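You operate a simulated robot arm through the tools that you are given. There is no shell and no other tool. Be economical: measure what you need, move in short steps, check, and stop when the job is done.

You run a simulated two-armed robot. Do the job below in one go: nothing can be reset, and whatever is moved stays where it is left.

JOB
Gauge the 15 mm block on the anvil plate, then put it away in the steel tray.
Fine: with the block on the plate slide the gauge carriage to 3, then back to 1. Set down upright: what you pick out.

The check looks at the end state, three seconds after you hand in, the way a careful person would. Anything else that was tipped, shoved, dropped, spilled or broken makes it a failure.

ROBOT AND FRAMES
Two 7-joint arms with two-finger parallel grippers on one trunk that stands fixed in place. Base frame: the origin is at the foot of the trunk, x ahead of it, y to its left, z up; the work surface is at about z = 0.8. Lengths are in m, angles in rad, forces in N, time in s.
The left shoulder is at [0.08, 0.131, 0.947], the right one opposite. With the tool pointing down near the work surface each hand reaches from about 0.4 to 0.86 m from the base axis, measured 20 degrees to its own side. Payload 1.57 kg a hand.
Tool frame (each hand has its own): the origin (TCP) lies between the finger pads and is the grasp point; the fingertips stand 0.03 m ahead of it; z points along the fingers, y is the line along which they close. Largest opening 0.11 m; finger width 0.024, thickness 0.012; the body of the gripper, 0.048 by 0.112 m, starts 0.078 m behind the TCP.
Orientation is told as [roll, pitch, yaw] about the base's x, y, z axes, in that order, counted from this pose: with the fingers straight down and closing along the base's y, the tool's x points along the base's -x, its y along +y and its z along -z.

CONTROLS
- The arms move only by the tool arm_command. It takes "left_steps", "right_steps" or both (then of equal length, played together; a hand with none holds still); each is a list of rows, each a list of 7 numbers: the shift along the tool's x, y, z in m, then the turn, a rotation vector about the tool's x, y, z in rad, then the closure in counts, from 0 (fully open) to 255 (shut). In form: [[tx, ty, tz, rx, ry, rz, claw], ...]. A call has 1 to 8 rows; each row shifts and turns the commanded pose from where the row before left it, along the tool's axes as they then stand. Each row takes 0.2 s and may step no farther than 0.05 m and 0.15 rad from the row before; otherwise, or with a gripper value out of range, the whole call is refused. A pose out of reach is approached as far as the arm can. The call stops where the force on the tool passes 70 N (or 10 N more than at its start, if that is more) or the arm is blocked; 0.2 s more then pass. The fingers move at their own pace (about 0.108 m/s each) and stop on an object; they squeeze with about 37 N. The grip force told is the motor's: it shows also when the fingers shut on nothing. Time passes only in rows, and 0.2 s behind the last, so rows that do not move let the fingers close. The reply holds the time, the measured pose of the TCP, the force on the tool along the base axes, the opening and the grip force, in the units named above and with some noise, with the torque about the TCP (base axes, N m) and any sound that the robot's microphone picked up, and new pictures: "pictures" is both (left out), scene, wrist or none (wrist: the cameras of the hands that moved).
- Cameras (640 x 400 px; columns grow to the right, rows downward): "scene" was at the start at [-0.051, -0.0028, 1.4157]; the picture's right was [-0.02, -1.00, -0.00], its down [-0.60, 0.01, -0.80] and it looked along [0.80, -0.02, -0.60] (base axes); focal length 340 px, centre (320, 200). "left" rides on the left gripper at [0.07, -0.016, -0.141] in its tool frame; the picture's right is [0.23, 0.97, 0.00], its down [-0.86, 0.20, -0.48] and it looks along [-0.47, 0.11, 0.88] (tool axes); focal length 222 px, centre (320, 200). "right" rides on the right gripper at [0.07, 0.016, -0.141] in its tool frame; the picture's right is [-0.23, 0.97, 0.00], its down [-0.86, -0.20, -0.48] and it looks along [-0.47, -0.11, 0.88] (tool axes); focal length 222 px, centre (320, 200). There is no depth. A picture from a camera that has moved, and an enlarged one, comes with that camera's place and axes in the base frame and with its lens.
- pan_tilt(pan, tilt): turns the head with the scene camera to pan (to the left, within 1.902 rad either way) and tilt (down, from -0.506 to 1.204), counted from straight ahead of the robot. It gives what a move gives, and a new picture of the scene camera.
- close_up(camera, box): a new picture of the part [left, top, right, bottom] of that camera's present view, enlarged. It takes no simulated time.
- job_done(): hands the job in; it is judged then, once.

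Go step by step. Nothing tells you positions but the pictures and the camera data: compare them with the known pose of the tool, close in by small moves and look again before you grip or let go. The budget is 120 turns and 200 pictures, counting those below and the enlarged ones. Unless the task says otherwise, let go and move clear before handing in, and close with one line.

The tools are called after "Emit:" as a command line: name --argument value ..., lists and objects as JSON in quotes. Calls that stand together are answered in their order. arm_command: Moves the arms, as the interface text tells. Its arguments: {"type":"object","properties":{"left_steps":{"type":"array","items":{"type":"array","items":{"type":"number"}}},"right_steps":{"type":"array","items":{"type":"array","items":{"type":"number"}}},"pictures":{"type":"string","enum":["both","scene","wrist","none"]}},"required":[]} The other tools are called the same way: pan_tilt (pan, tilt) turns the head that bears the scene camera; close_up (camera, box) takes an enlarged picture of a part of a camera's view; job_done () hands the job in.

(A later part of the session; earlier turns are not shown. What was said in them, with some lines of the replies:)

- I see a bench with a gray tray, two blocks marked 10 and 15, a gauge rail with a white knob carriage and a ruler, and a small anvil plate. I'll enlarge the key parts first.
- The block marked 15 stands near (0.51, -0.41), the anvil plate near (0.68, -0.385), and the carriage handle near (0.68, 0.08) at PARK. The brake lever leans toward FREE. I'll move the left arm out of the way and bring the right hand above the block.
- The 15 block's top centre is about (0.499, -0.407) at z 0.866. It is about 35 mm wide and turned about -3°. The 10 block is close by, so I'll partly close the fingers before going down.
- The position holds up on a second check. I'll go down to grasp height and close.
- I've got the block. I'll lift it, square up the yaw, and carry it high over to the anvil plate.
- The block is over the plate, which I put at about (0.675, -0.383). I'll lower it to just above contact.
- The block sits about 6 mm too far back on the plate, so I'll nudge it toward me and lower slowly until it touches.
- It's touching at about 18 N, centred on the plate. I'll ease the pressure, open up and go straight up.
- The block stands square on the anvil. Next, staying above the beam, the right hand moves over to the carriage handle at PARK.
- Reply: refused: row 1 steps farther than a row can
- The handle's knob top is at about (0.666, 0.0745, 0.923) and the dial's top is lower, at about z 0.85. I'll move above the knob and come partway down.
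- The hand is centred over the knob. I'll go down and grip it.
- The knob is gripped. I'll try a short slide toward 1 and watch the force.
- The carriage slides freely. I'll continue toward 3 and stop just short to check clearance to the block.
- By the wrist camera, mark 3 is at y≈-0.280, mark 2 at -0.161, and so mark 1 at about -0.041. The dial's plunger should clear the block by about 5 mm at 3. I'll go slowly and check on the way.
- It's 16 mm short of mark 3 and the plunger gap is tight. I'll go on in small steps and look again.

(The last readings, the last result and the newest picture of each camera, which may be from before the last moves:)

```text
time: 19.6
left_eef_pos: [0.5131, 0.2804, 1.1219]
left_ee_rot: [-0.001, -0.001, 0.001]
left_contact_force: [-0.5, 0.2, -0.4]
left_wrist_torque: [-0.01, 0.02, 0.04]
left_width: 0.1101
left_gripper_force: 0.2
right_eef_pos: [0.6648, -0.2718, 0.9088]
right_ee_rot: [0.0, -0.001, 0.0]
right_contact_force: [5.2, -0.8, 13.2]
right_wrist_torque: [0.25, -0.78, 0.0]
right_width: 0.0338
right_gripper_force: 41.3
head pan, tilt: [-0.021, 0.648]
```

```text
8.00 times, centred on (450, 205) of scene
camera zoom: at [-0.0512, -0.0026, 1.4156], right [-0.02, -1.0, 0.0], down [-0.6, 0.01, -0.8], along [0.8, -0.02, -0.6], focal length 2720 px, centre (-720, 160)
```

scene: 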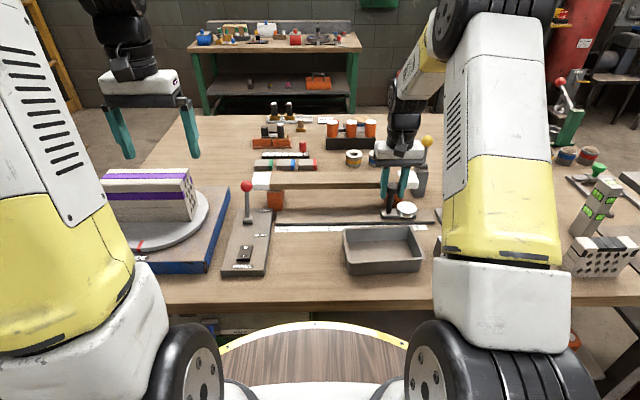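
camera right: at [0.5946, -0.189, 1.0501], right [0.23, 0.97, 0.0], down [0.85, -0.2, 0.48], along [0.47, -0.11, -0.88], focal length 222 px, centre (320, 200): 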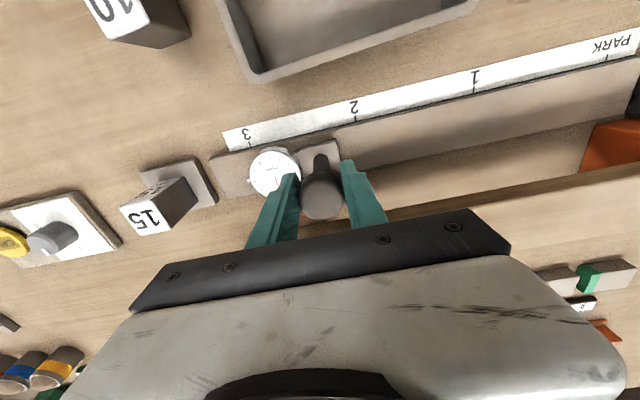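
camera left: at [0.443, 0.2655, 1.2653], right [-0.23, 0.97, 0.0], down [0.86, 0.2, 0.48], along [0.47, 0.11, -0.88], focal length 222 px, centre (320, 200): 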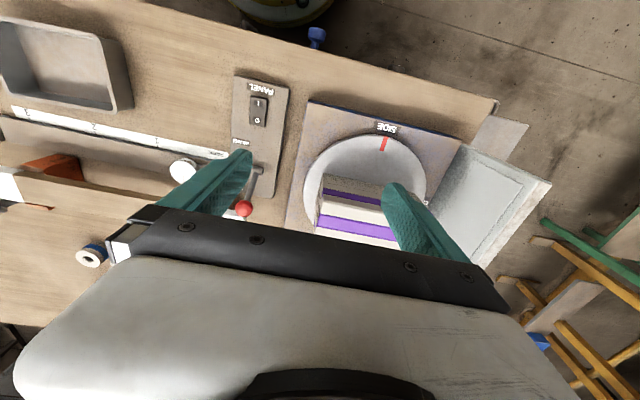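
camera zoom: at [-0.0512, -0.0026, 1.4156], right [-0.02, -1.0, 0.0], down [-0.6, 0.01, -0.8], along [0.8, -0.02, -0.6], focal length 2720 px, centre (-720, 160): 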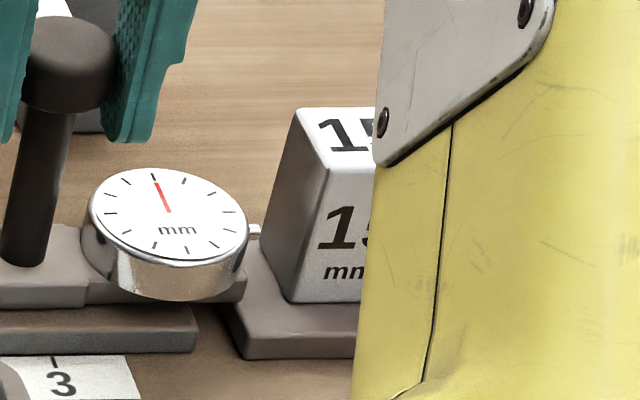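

The gap is about 8 mm with about 9 mm to go, so the plunger should just about reach the block at 3, as a gauge should. I'll ease in and watch the force.

Emit:
arm_command --right_steps '[[0, -0.003, 0, 0, 0, 0, 200], [0, -0.003, 0, 0, 0, 0, 200], [0, -0.002, 0, 0, 0, 0, 200], [0, 0, 0, 0, 0, 0, 200]]' --pictures "none"

Emit:
close_up --camera "right" --box '[180, 80, 340, 200]'

Emit:
close_up --camera "scene" --box '[410, 180, 470, 230]'

```text
time: 20.6
left_eef_pos: [0.5125, 0.2796, 1.1228]
left_ee_rot: [0.001, 0.0, 0.0]
left_contact_force: [0.0, -0.3, -0.8]
left_wrist_torque: [-0.04, 0.0, 0.01]
left_width: 0.1099
left_gripper_force: 0.0
right_eef_pos: [0.6655, -0.2791, 0.9102]
right_ee_rot: [0.0, 0.001, 0.0]
right_contact_force: [6.3, 1.1, 13.0]
right_wrist_torque: [-0.15, -0.43, -0.18]
right_width: 0.0337
right_gripper_force: 41.3
head pan, tilt: [-0.021, 0.648]
```

```text
3.33 times, centred on (260, 140) of right
camera zoom: at [0.5947, -0.2642, 1.0501], right [0.23, 0.97, 0.0], down [0.85, -0.2, 0.48], along [0.47, -0.11, -0.88], focal length 740 px, centre (520, 400)
```

zoom: 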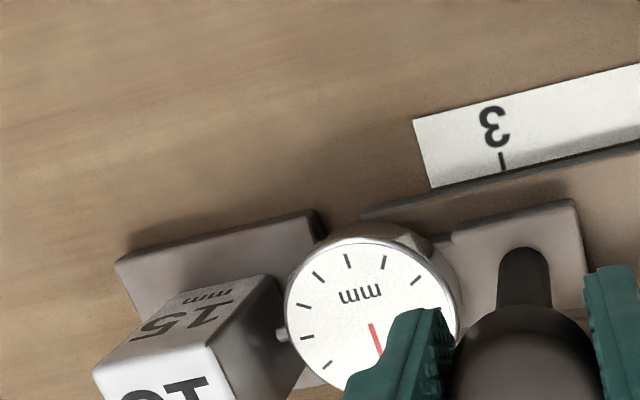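

```text
8.00 times, centred on (440, 205) of scene
camera zoom: at [-0.0511, -0.0025, 1.4156], right [-0.02, -1.0, 0.0], down [-0.6, 0.01, -0.8], along [0.8, -0.02, -0.6], focal length 2720 px, centre (-640, 160)
```

zoom: 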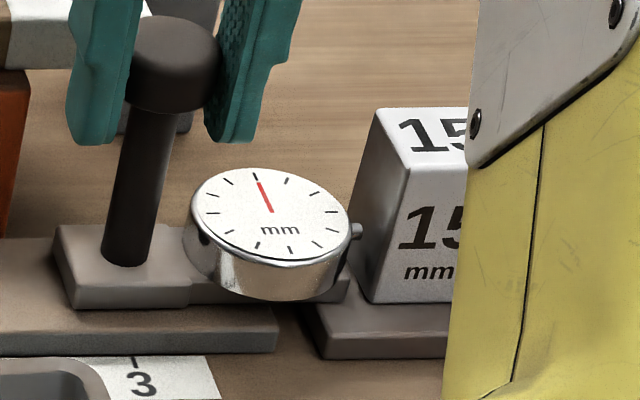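

It's about 2–3 mm from the tick and the plunger is right at the block. One last small move should bring the handle onto 3.

Emit:
arm_command --right_steps '[[0, -0.0015, 0, 0, 0, 0, 200], [0, -0.001, 0, 0, 0, 0, 200], [0, 0, 0, 0, 0, 0, 200], [0, 0, 0, 0, 0, 0, 200]]' --pictures "none"

Emit:
close_up --camera "right" --box '[180, 80, 340, 200]'

Emit:
close_up --camera "scene" --box '[410, 180, 470, 230]'

```text
time: 21.6
left_eef_pos: [0.513, 0.2807, 1.1224]
left_ee_rot: [0.0, -0.001, 0.001]
left_contact_force: [0.1, 0.6, -0.2]
left_wrist_torque: [0.03, 0.01, 0.03]
left_width: 0.11
left_gripper_force: 0.1
right_eef_pos: [0.6641, -0.2803, 0.9098]
right_ee_rot: [0.003, 0.0, 0.001]
right_contact_force: [4.0, 14.6, 10.4]
right_wrist_torque: [-0.03, -0.23, 0.22]
right_width: 0.0337
right_gripper_force: 41.3
head pan, tilt: [-0.021, 0.648]
```

```text
3.33 times, centred on (260, 140) of right
camera zoom: at [0.5948, -0.2647, 1.0502], right [0.23, 0.97, 0.0], down [0.86, -0.2, 0.48], along [0.47, -0.11, -0.88], focal length 740 px, centre (520, 400)
```

zoom: 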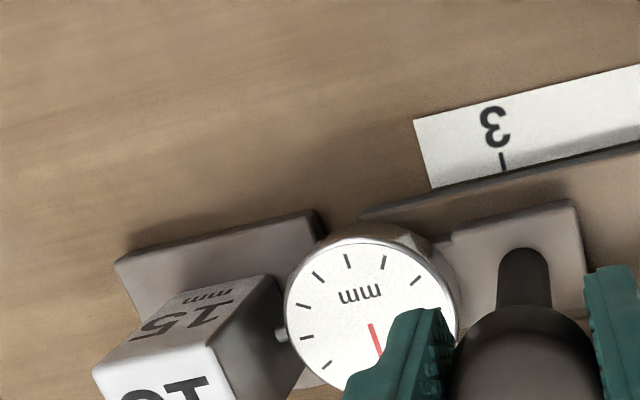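

```text
8.00 times, centred on (440, 205) of scene
camera zoom: at [-0.0512, -0.0019, 1.4156], right [-0.02, -1.0, 0.0], down [-0.6, 0.01, -0.8], along [0.8, -0.02, -0.6], focal length 2720 px, centre (-640, 160)
```

zoom: 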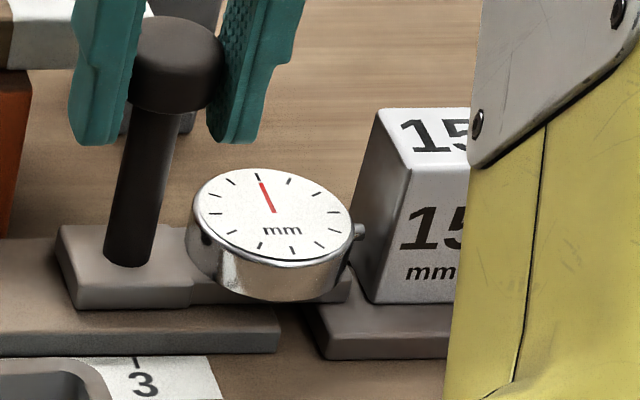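

A steady 15 N along the rail says the carriage is on its end stop at 3, and the block hasn't moved. Now I'll slide back to mark 1, at about y≈-0.0405.

Emit:
arm_command --right_steps '[[0, 0.02, 0, 0, 0, 0, 200], [0, 0.035, 0, 0, 0, 0, 200], [0, 0.035, 0, 0, 0, 0, 200], [0, 0.035, 0, 0, 0, 0, 200], [0, 0.035, 0, 0, 0, 0, 200], [0, 0.035, 0, 0, 0, 0, 200], [0, 0.03, 0, 0, 0, 0, 200], [0, 0.012, 0, 0, 0, 0, 200]]'

Emit:
close_up --camera "right" --box '[240, 80, 400, 200]'

Emit:
close_up --camera "scene" --box '[260, 160, 380, 240]'

```text
time: 23.4
left_eef_pos: [0.5133, 0.2798, 1.1224]
left_ee_rot: [-0.001, -0.001, 0.0]
left_contact_force: [1.2, -0.6, -0.8]
left_wrist_torque: [0.01, 0.01, -0.02]
left_width: 0.1101
left_gripper_force: 0.1
right_eef_pos: [0.6658, -0.045, 0.9089]
right_ee_rot: [0.002, 0.001, 0.0]
right_contact_force: [4.3, 1.8, 9.4]
right_wrist_torque: [-0.59, 0.54, -0.1]
right_width: 0.0337
right_gripper_force: 41.4
head pan, tilt: [-0.021, 0.648]
camera right: at [0.5945, -0.0289, 1.0499], right [0.23, 0.97, 0.0], down [0.85, -0.2, 0.48], along [0.47, -0.11, -0.88], focal length 222 px, centre (320, 200)
```

scene: 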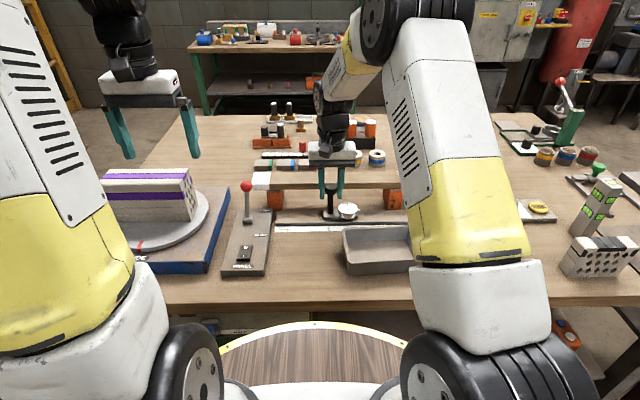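
right: 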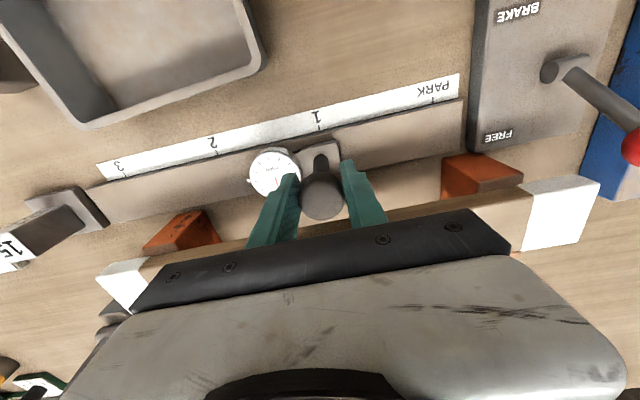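

```text
3.33 times, centred on (320, 140) of right
camera zoom: at [0.5945, -0.0289, 1.0499], right [0.23, 0.97, 0.0], down [0.85, -0.2, 0.48], along [0.47, -0.11, -0.88], focal length 740 px, centre (320, 400)
```

zoom: 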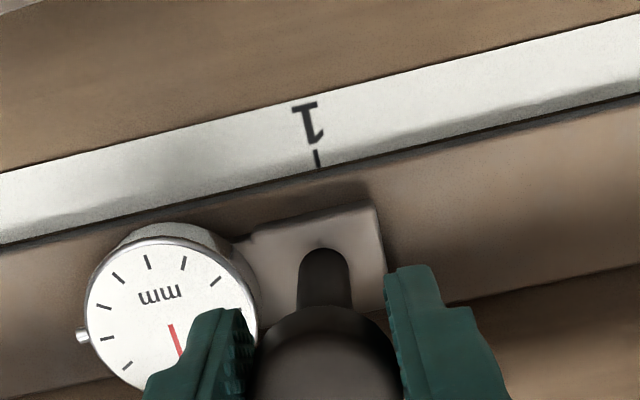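

```text
5.00 times, centred on (320, 200) of scene
camera zoom: at [-0.051, -0.0026, 1.4157], right [-0.02, -1.0, 0.0], down [-0.6, 0.01, -0.8], along [0.8, -0.02, -0.6], focal length 1700 px, centre (320, 200)
```

zoom: 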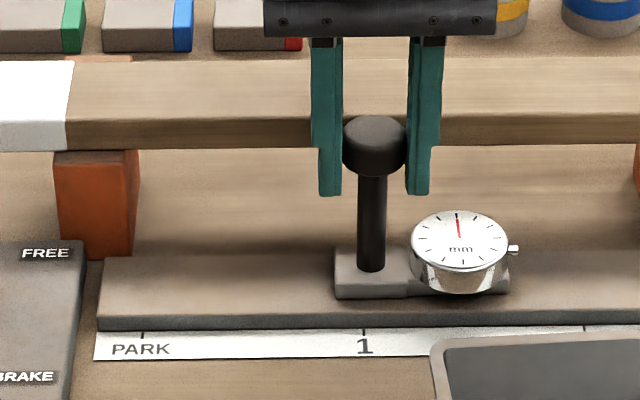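

The handle is about 3.5 mm short of the 1 tick, so I'll nudge it.

Emit:
arm_command --right_steps '[[0, 0.0037, 0, 0, 0, 0, 200], [0, 0, 0, 0, 0, 0, 200], [0, 0, 0, 0, 0, 0, 200]]' --pictures "none"

Emit:
close_up --camera "right" --box '[240, 80, 400, 200]'

Emit:
close_up --camera "scene" --box '[260, 160, 380, 240]'

```text
time: 24.2
left_eef_pos: [0.5122, 0.2796, 1.1218]
left_ee_rot: [0.0, 0.0, -0.001]
left_contact_force: [1.0, -0.2, 0.2]
left_wrist_torque: [0.0, 0.0, -0.02]
left_width: 0.11
left_gripper_force: 0.1
right_eef_pos: [0.6653, -0.0408, 0.9092]
right_ee_rot: [-0.001, 0.001, -0.001]
right_contact_force: [4.2, 1.7, 10.1]
right_wrist_torque: [-0.31, 0.27, -0.03]
right_width: 0.0338
right_gripper_force: 41.3
head pan, tilt: [-0.021, 0.648]
```

```text
3.33 times, centred on (320, 140) of right
camera zoom: at [0.5944, -0.0257, 1.0499], right [0.23, 0.97, 0.0], down [0.85, -0.2, 0.48], along [0.47, -0.11, -0.88], focal length 740 px, centre (320, 400)
```

zoom: 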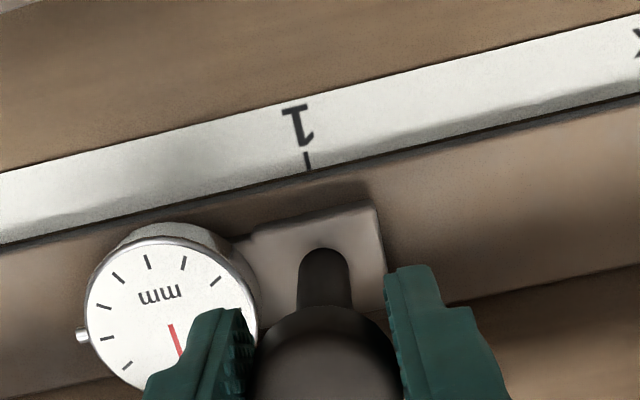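

```text
5.00 times, centred on (320, 200) of scene
camera zoom: at [-0.0511, -0.0025, 1.4156], right [-0.02, -1.0, 0.0], down [-0.6, 0.01, -0.8], along [0.8, -0.02, -0.6], focal length 1700 px, centre (320, 200)
```

zoom: 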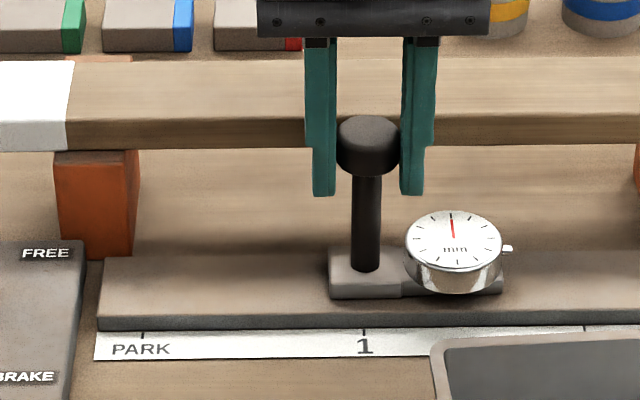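

The carriage is on mark 1. I'll open evenly and rise straight up.

Emit:
arm_command --right_steps '[[0, 0, 0, 0, 0, 0, 130], [0, 0, 0, 0, 0, 0, 93], [0, 0, 0, 0, 0, 0, 93], [0, 0, -0.04, 0, 0, 0, 93], [0, 0, -0.05, 0, 0, 0, 93], [0, 0, -0.045, 0, 0, 0, 93], [0, 0, 0, 0, 0, 0, 93]]' --pictures "none"

Emit:
close_up --camera "scene" --box '[260, 160, 380, 240]'

```text
time: 25.8
left_eef_pos: [0.5135, 0.28, 1.123]
left_ee_rot: [0.002, 0.001, -0.002]
left_contact_force: [-0.4, 0.1, 0.7]
left_wrist_torque: [-0.01, 0.05, -0.01]
left_width: 0.1097
left_gripper_force: 0.1
right_eef_pos: [0.6635, -0.0427, 1.0442]
right_ee_rot: [0.001, 0.0, 0.001]
right_contact_force: [-0.4, 0.2, 0.4]
right_wrist_torque: [-0.04, 0.03, -0.01]
right_width: 0.0698
right_gripper_force: 0.1
head pan, tilt: [-0.021, 0.648]
```

```text
5.00 times, centred on (320, 200) of scene
camera zoom: at [-0.0509, -0.0027, 1.4157], right [-0.02, -1.0, 0.0], down [-0.6, 0.01, -0.8], along [0.8, -0.02, -0.6], focal length 1700 px, centre (320, 200)
```

zoom: 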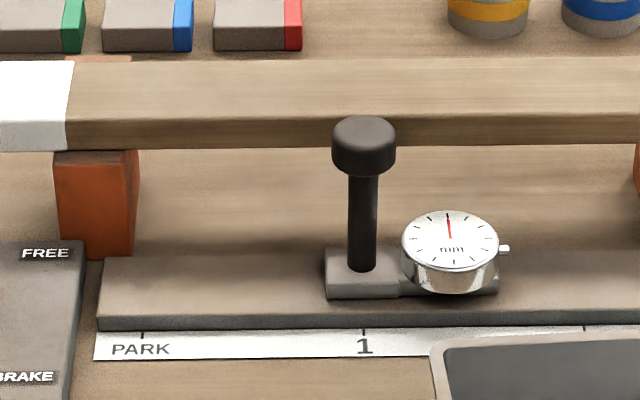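

The carriage rests on 1. Now back to the block.

Emit:
arm_command --right_steps '[[-0.005, -0.048, 0, 0, 0, 0, 93], [0, -0.048, 0, 0, 0, 0, 93], [0, -0.048, 0, 0, 0, 0, 93], [0, -0.048, 0, 0, 0, 0, 93], [0, -0.048, 0, 0, 0, 0, 93], [0, -0.048, 0, 0, 0, 0, 93], [0, -0.048, 0, 0, 0, 0, 93], [0, 0, 0.05, 0, 0, 0, 93]]'

Emit:
close_up --camera "right" --box '[220, 70, 460, 220]'

```text
time: 27.6
left_eef_pos: [0.5113, 0.2798, 1.1224]
left_ee_rot: [0.0, 0.001, 0.0]
left_contact_force: [0.0, 0.3, -0.6]
left_wrist_torque: [-0.02, -0.03, 0.02]
left_width: 0.1102
left_gripper_force: 0.0
right_eef_pos: [0.6702, -0.3772, 0.9959]
right_ee_rot: [0.002, 0.0, 0.0]
right_contact_force: [0.3, -0.3, 1.0]
right_wrist_torque: [-0.02, 0.02, 0.01]
right_width: 0.0699
right_gripper_force: 0.2
head pan, tilt: [-0.021, 0.648]
camera right: at [0.6007, -0.3622, 1.1357], right [0.23, 0.97, 0.0], down [0.85, -0.2, 0.48], along [0.47, -0.11, -0.88], focal length 222 px, centre (320, 200)
```

scene: 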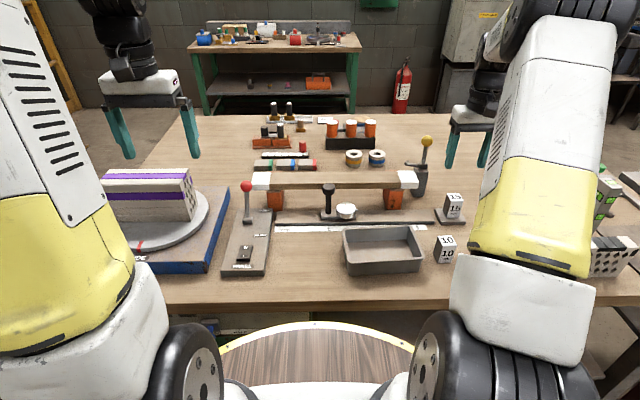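
right: 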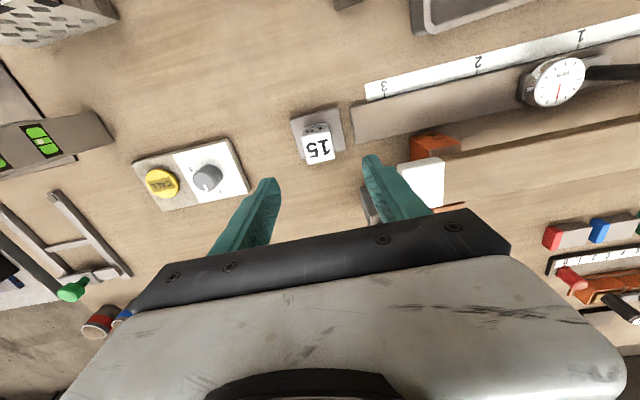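

```text
2.67 times, centred on (340, 145) of right
camera zoom: at [0.6007, -0.3622, 1.1357], right [0.23, 0.97, 0.0], down [0.85, -0.2, 0.48], along [0.47, -0.11, -0.88], focal length 592 px, centre (267, 347)
```

zoom: 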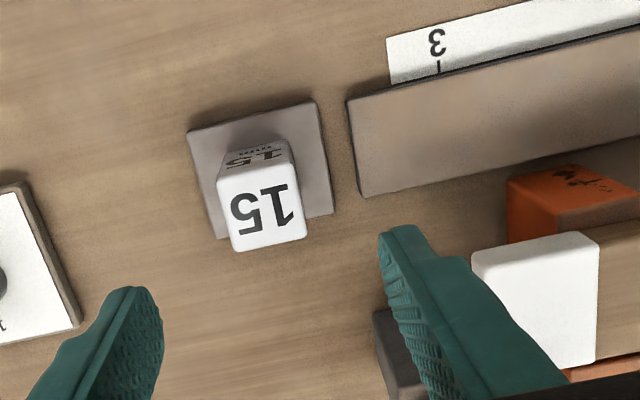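

The block hasn't moved. I'll go down, grasp and lift.

Emit:
arm_command --right_steps '[[0.001, -0.002, 0.03, 0, 0, 0, 93], [0, 0, 0.04, 0, 0, 0, 93], [0, 0, 0.04, 0, 0, 0, 93], [0, 0, 0.027, 0, 0, 0, 93], [0, 0, 0, 0, 0, 0, 93], [0, 0, 0, 0, 0, 0, 200], [0, 0, 0, 0, 0, 0, 200], [0, 0, 0, 0, 0, 0, 200]]' --pictures "wrist"

```text
time: 29.4
left_eef_pos: [0.5122, 0.2806, 1.1218]
left_ee_rot: [-0.001, 0.003, 0.0]
left_contact_force: [0.4, -0.4, -0.6]
left_wrist_torque: [0.0, 0.01, 0.0]
left_width: 0.1097
left_gripper_force: 0.0
right_eef_pos: [0.6679, -0.3802, 0.857]
right_ee_rot: [-0.001, 0.0, 0.0]
right_contact_force: [0.5, -0.2, -0.9]
right_wrist_torque: [0.0, -0.03, -0.03]
right_width: 0.0361
right_gripper_force: 36.8
head pan, tilt: [-0.021, 0.648]
camera right: at [0.5987, -0.3639, 0.9981], right [0.23, 0.97, 0.0], down [0.86, -0.2, 0.48], along [0.47, -0.11, -0.88], focal length 222 px, centre (320, 200)
```

right: 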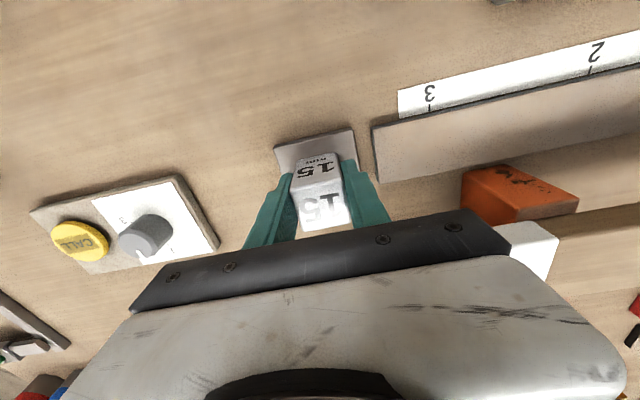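

Got it again. I'll lift well clear, carry it over the tray, and check the tray's position from the wrist.

Emit:
arm_command --right_steps '[[0, 0, -0.04, 0, 0, 0, 200], [0, 0, -0.05, 0, 0, 0, 200], [0, 0, -0.05, 0, 0, 0, 200], [0.025, 0.04, 0, 0, 0, 0, 200], [0.025, 0.043, 0, 0, 0, 0, 200], [0.025, 0.043, 0, 0, 0, 0, 200], [0.025, 0.043, 0, 0, 0, 0, 200], [0.025, 0.043, 0, 0, 0, 0, 200]]'

Emit:
close_up --camera "scene" --box '[320, 120, 480, 280]'

```text
time: 31.2
left_eef_pos: [0.5132, 0.2799, 1.1223]
left_ee_rot: [-0.001, 0.0, 0.001]
left_contact_force: [0.3, -0.8, 0.2]
left_wrist_torque: [0.01, 0.01, -0.01]
left_width: 0.1098
left_gripper_force: 0.0
right_eef_pos: [0.5437, -0.1688, 0.9977]
right_ee_rot: [0.001, 0.002, -0.001]
right_contact_force: [1.1, 0.5, -2.4]
right_wrist_torque: [0.0, 0.02, 0.02]
right_width: 0.0357
right_gripper_force: 37.2
head pan, tilt: [-0.021, 0.648]
camera right: at [0.4738, -0.153, 1.1387], right [0.23, 0.97, 0.0], down [0.85, -0.2, 0.48], along [0.47, -0.11, -0.88], focal length 222 px, centre (320, 200)
```

scene: 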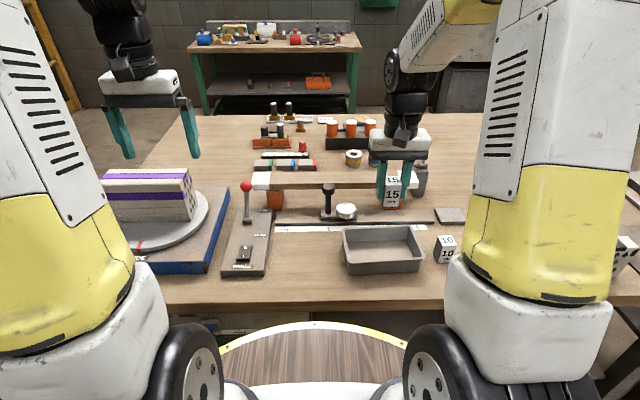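
right: 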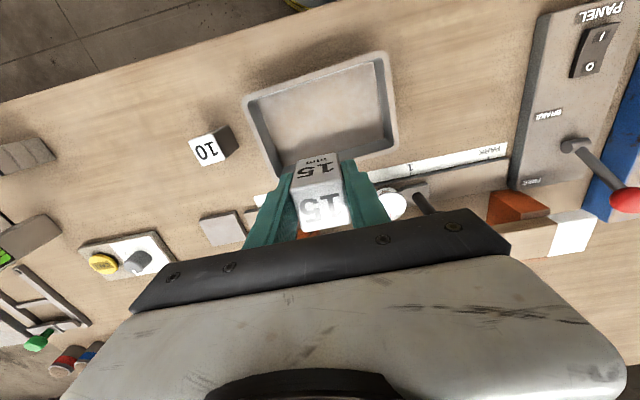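

```text
2.50 times, centred on (400, 200) of scene
camera zoom: at [-0.0506, -0.0031, 1.4157], right [-0.02, -1.0, 0.0], down [-0.6, 0.01, -0.8], along [0.8, -0.02, -0.6], focal length 850 px, centre (120, 200)
```

zoom: 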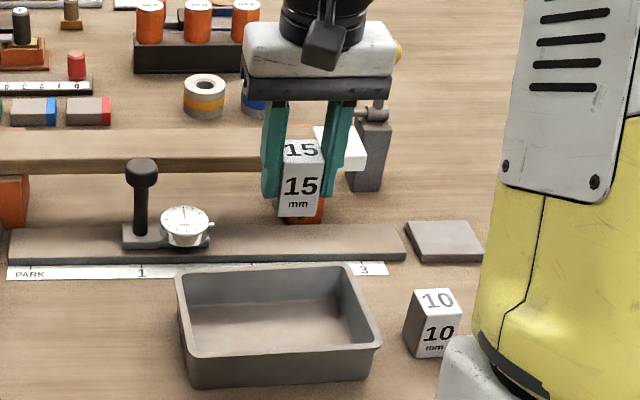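

The tray's rim spans about x 0.47–0.575 and y -0.246 to -0.075, so its centre is near (0.523, -0.162). I'll line up and lower to just above the floor.

Emit:
arm_command --right_steps '[[0.0207, 0.005, 0, 0, 0, 0, 200], [0, 0, 0.04, 0, 0, 0, 200], [0, 0, 0.04, 0, 0, 0, 200], [0, 0, 0, 0, 0, 0, 200]]'

Emit:
close_up --camera "scene" --box '[320, 160, 480, 290]'

Emit:
close_up --camera "right" --box '[200, 40, 440, 240]'

```text
time: 32.2
left_eef_pos: [0.5133, 0.2792, 1.1226]
left_ee_rot: [0.0, 0.0, -0.001]
left_contact_force: [-0.5, -0.3, -0.7]
left_wrist_torque: [-0.01, -0.02, -0.01]
left_width: 0.1102
left_gripper_force: 0.0
right_eef_pos: [0.5231, -0.1652, 0.9168]
right_ee_rot: [-0.001, 0.0, -0.001]
right_contact_force: [0.7, 0.6, -3.2]
right_wrist_torque: [0.02, 0.04, 0.05]
right_width: 0.0358
right_gripper_force: 36.7
head pan, tilt: [-0.021, 0.648]
camera right: at [0.4526, -0.1481, 1.0572], right [0.23, 0.97, 0.0], down [0.86, -0.2, 0.48], along [0.47, -0.11, -0.88], focal length 222 px, centre (320, 200)
```

scene: 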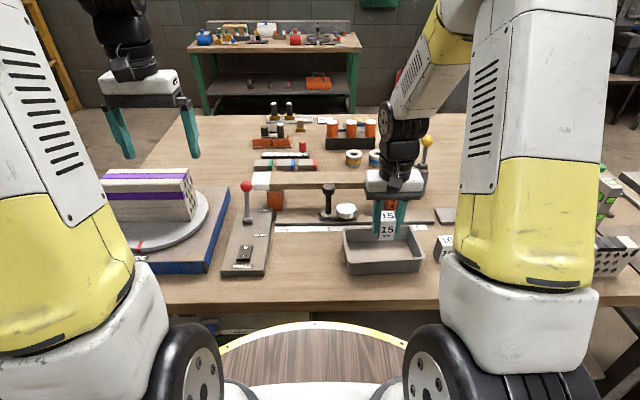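
right: 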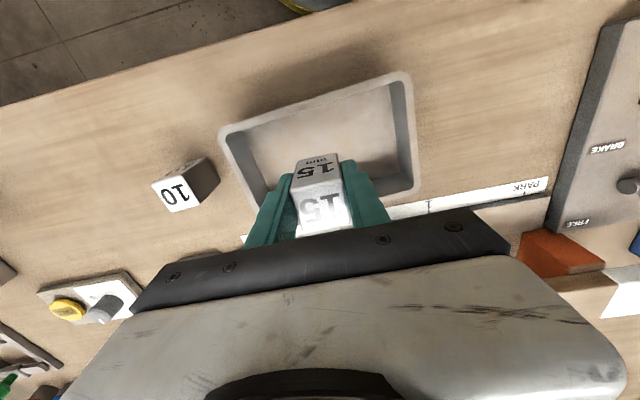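

```text
3.08 times, centred on (400, 225) of scene
camera zoom: at [-0.051, -0.0027, 1.4157], right [-0.02, -1.0, 0.0], down [-0.6, 0.01, -0.8], along [0.8, -0.02, -0.6], focal length 1046 px, centre (74, 123)
```

zoom: 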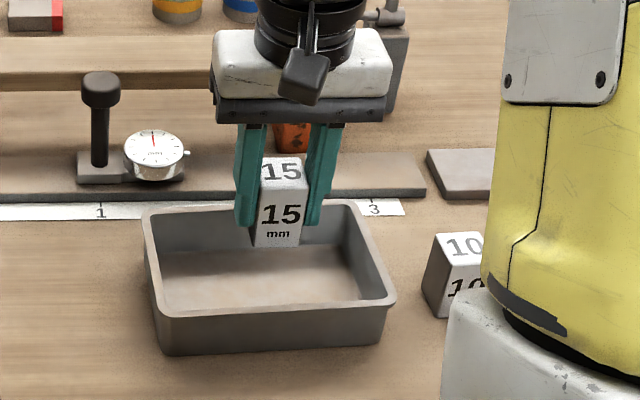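

```text
2.00 times, centred on (320, 140) of right
camera zoom: at [0.4526, -0.1481, 1.0572], right [0.23, 0.97, 0.0], down [0.86, -0.2, 0.48], along [0.47, -0.11, -0.88], focal length 444 px, centre (320, 320)
```

zoom: 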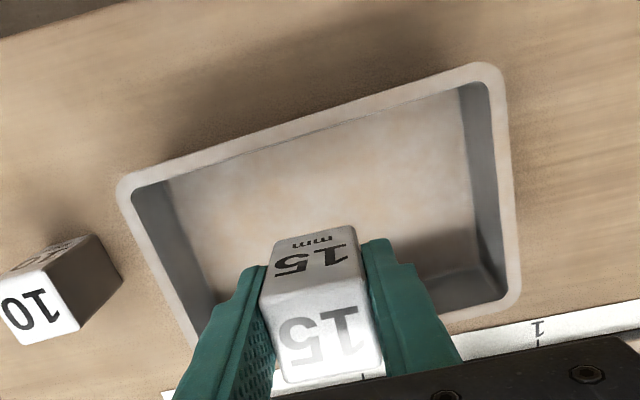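

The block is inside the tray outline, near the centre. I'll keep lowering.

Emit:
arm_command --right_steps '[[0, 0, 0.03, 0, 0, 0, 200], [0, 0, 0.025, 0, 0, 0, 200], [0, 0, 0.004, 0, 0, 0, 200], [0, 0, 0, 0, 0, 0, 200]]' --pictures "none"

Emit:
close_up --camera "scene" --box '[320, 160, 480, 290]'

```text
time: 33.2
left_eef_pos: [0.5121, 0.2799, 1.1216]
left_ee_rot: [0.001, 0.0, 0.002]
left_contact_force: [-0.3, -0.1, 0.8]
left_wrist_torque: [0.01, -0.01, -0.04]
left_width: 0.1099
left_gripper_force: 0.1
right_eef_pos: [0.5236, -0.1637, 0.8577]
right_ee_rot: [0.001, 0.0, 0.0]
right_contact_force: [0.3, -0.3, -2.6]
right_wrist_torque: [-0.01, 0.0, 0.02]
right_width: 0.0355
right_gripper_force: 37.0
head pan, tilt: [-0.021, 0.648]
```

```text
3.08 times, centred on (400, 225) of scene
camera zoom: at [-0.0509, -0.0027, 1.4157], right [-0.02, -1.0, 0.0], down [-0.6, 0.01, -0.8], along [0.8, -0.02, -0.6], focal length 1046 px, centre (74, 123)
```

zoom: 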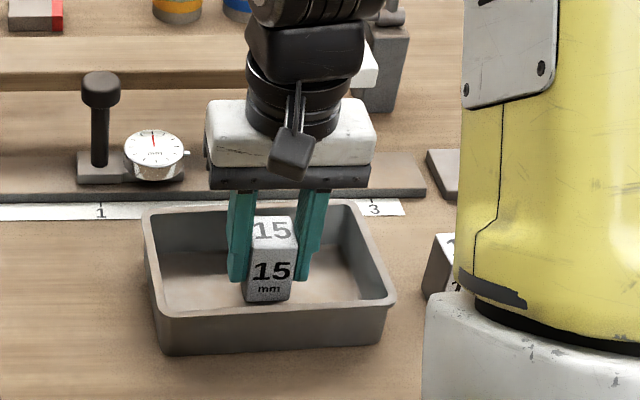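

Emit:
arm_command --right_steps '[[0, 0, 0.003, 0, 0, 0, 200], [0, 0, 0.003, 0, 0, 0, 200], [0, 0, 0, 0, 0, 0, 200]]' --pictures "none"

```text
time: 34.0
left_eef_pos: [0.5117, 0.2808, 1.1223]
left_ee_rot: [-0.001, -0.001, 0.0]
left_contact_force: [-0.1, 0.6, -0.3]
left_wrist_torque: [0.01, 0.01, 0.0]
left_width: 0.11
left_gripper_force: 0.0
right_eef_pos: [0.5231, -0.1636, 0.8532]
right_ee_rot: [0.0, -0.001, -0.001]
right_contact_force: [0.7, 0.4, -3.0]
right_wrist_torque: [0.01, 0.0, 0.01]
right_width: 0.0357
right_gripper_force: 37.1
head pan, tilt: [-0.021, 0.648]
```

The block is not touching yet. I'll lower in finer steps.

Emit:
arm_command --right_steps '[[0, 0, 0.002, 0, 0, 0, 200], [0, 0, 0.002, 0, 0, 0, 200], [0, 0, 0, 0, 0, 0, 200]]' --pictures "none"

```text
time: 34.8
left_eef_pos: [0.5112, 0.2804, 1.1231]
left_ee_rot: [0.001, 0.002, 0.001]
left_contact_force: [0.1, 0.8, 0.1]
left_wrist_torque: [-0.01, -0.01, -0.02]
left_width: 0.1101
left_gripper_force: 0.0
right_eef_pos: [0.5231, -0.1645, 0.8481]
right_ee_rot: [0.0, -0.002, 0.0]
right_contact_force: [-2.7, -0.4, 14.5]
right_wrist_torque: [0.0, 0.18, 0.06]
right_width: 0.0358
right_gripper_force: 37.1
head pan, tilt: [-0.021, 0.648]
```

Touching the tray floor at 14 N. I'll ease off, open and go straight up.

Emit:
arm_command --right_steps '[[0, 0, -0.0012, 0, 0, 0, 200], [0, 0, 0, 0, 0, 0, 130], [0, 0, 0, 0, 0, 0, 93], [0, 0, 0, 0, 0, 0, 93], [0, 0, -0.04, 0, 0, 0, 93], [0, 0, -0.05, 0, 0, 0, 93], [0, 0, -0.05, 0, 0, 0, 93], [0, 0, -0.05, 0, 0, 0, 93]]'

Emit:
close_up --camera "scene" --box '[320, 160, 480, 290]'

```text
time: 36.6
left_eef_pos: [0.5131, 0.2799, 1.1216]
left_ee_rot: [-0.002, 0.002, 0.0]
left_contact_force: [0.2, 0.8, -0.9]
left_wrist_torque: [0.0, 0.01, 0.0]
left_width: 0.1102
left_gripper_force: 0.0
right_eef_pos: [0.5238, -0.1623, 1.038]
right_ee_rot: [0.001, 0.001, 0.002]
right_contact_force: [0.0, -0.4, 0.3]
right_wrist_torque: [-0.01, 0.04, 0.02]
right_width: 0.0696
right_gripper_force: 0.1
head pan, tilt: [-0.021, 0.648]
camera right: at [0.4538, -0.1471, 1.1802], right [0.23, 0.97, 0.0], down [0.86, -0.2, 0.48], along [0.47, -0.11, -0.88], focal length 222 px, centre (320, 200)
```

scene: 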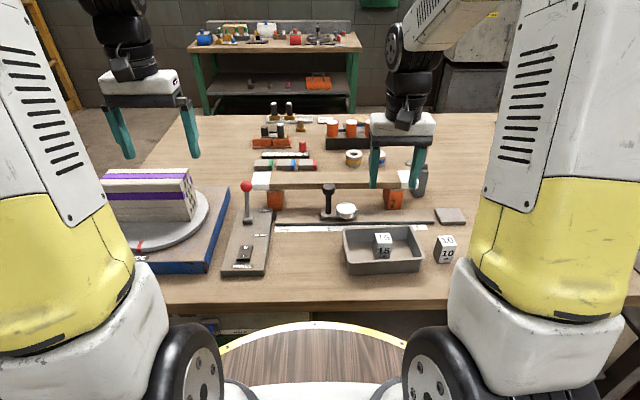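
right: 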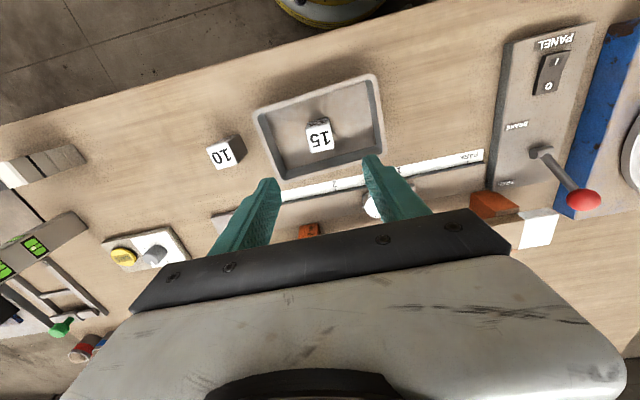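

```text
3.08 times, centred on (400, 225) of scene
camera zoom: at [-0.0507, -0.0027, 1.4157], right [-0.02, -1.0, 0.0], down [-0.6, 0.01, -0.8], along [0.8, -0.02, -0.6], focal length 1046 px, centre (74, 123)
```

zoom: 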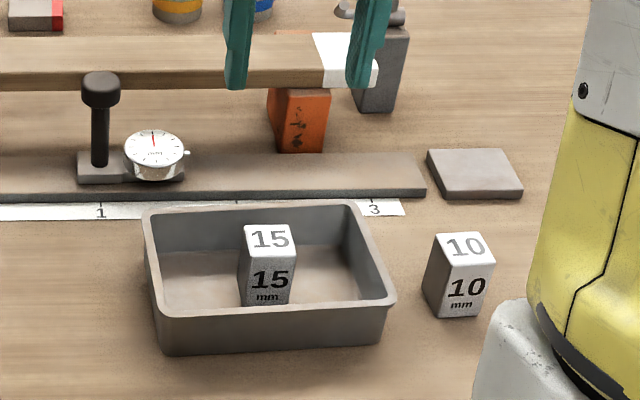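

The 15 block stands upright in the tray, the carriage is on 1, nothing else has moved and both hands are clear. I'm handing in.

Emit:
job_done

```text
The job is handed in.
```

The 15 mm block was gauged on the anvil plate (carriage slid to 3, then back to 1) and now stands upright in the steel tray; the job is handed in.
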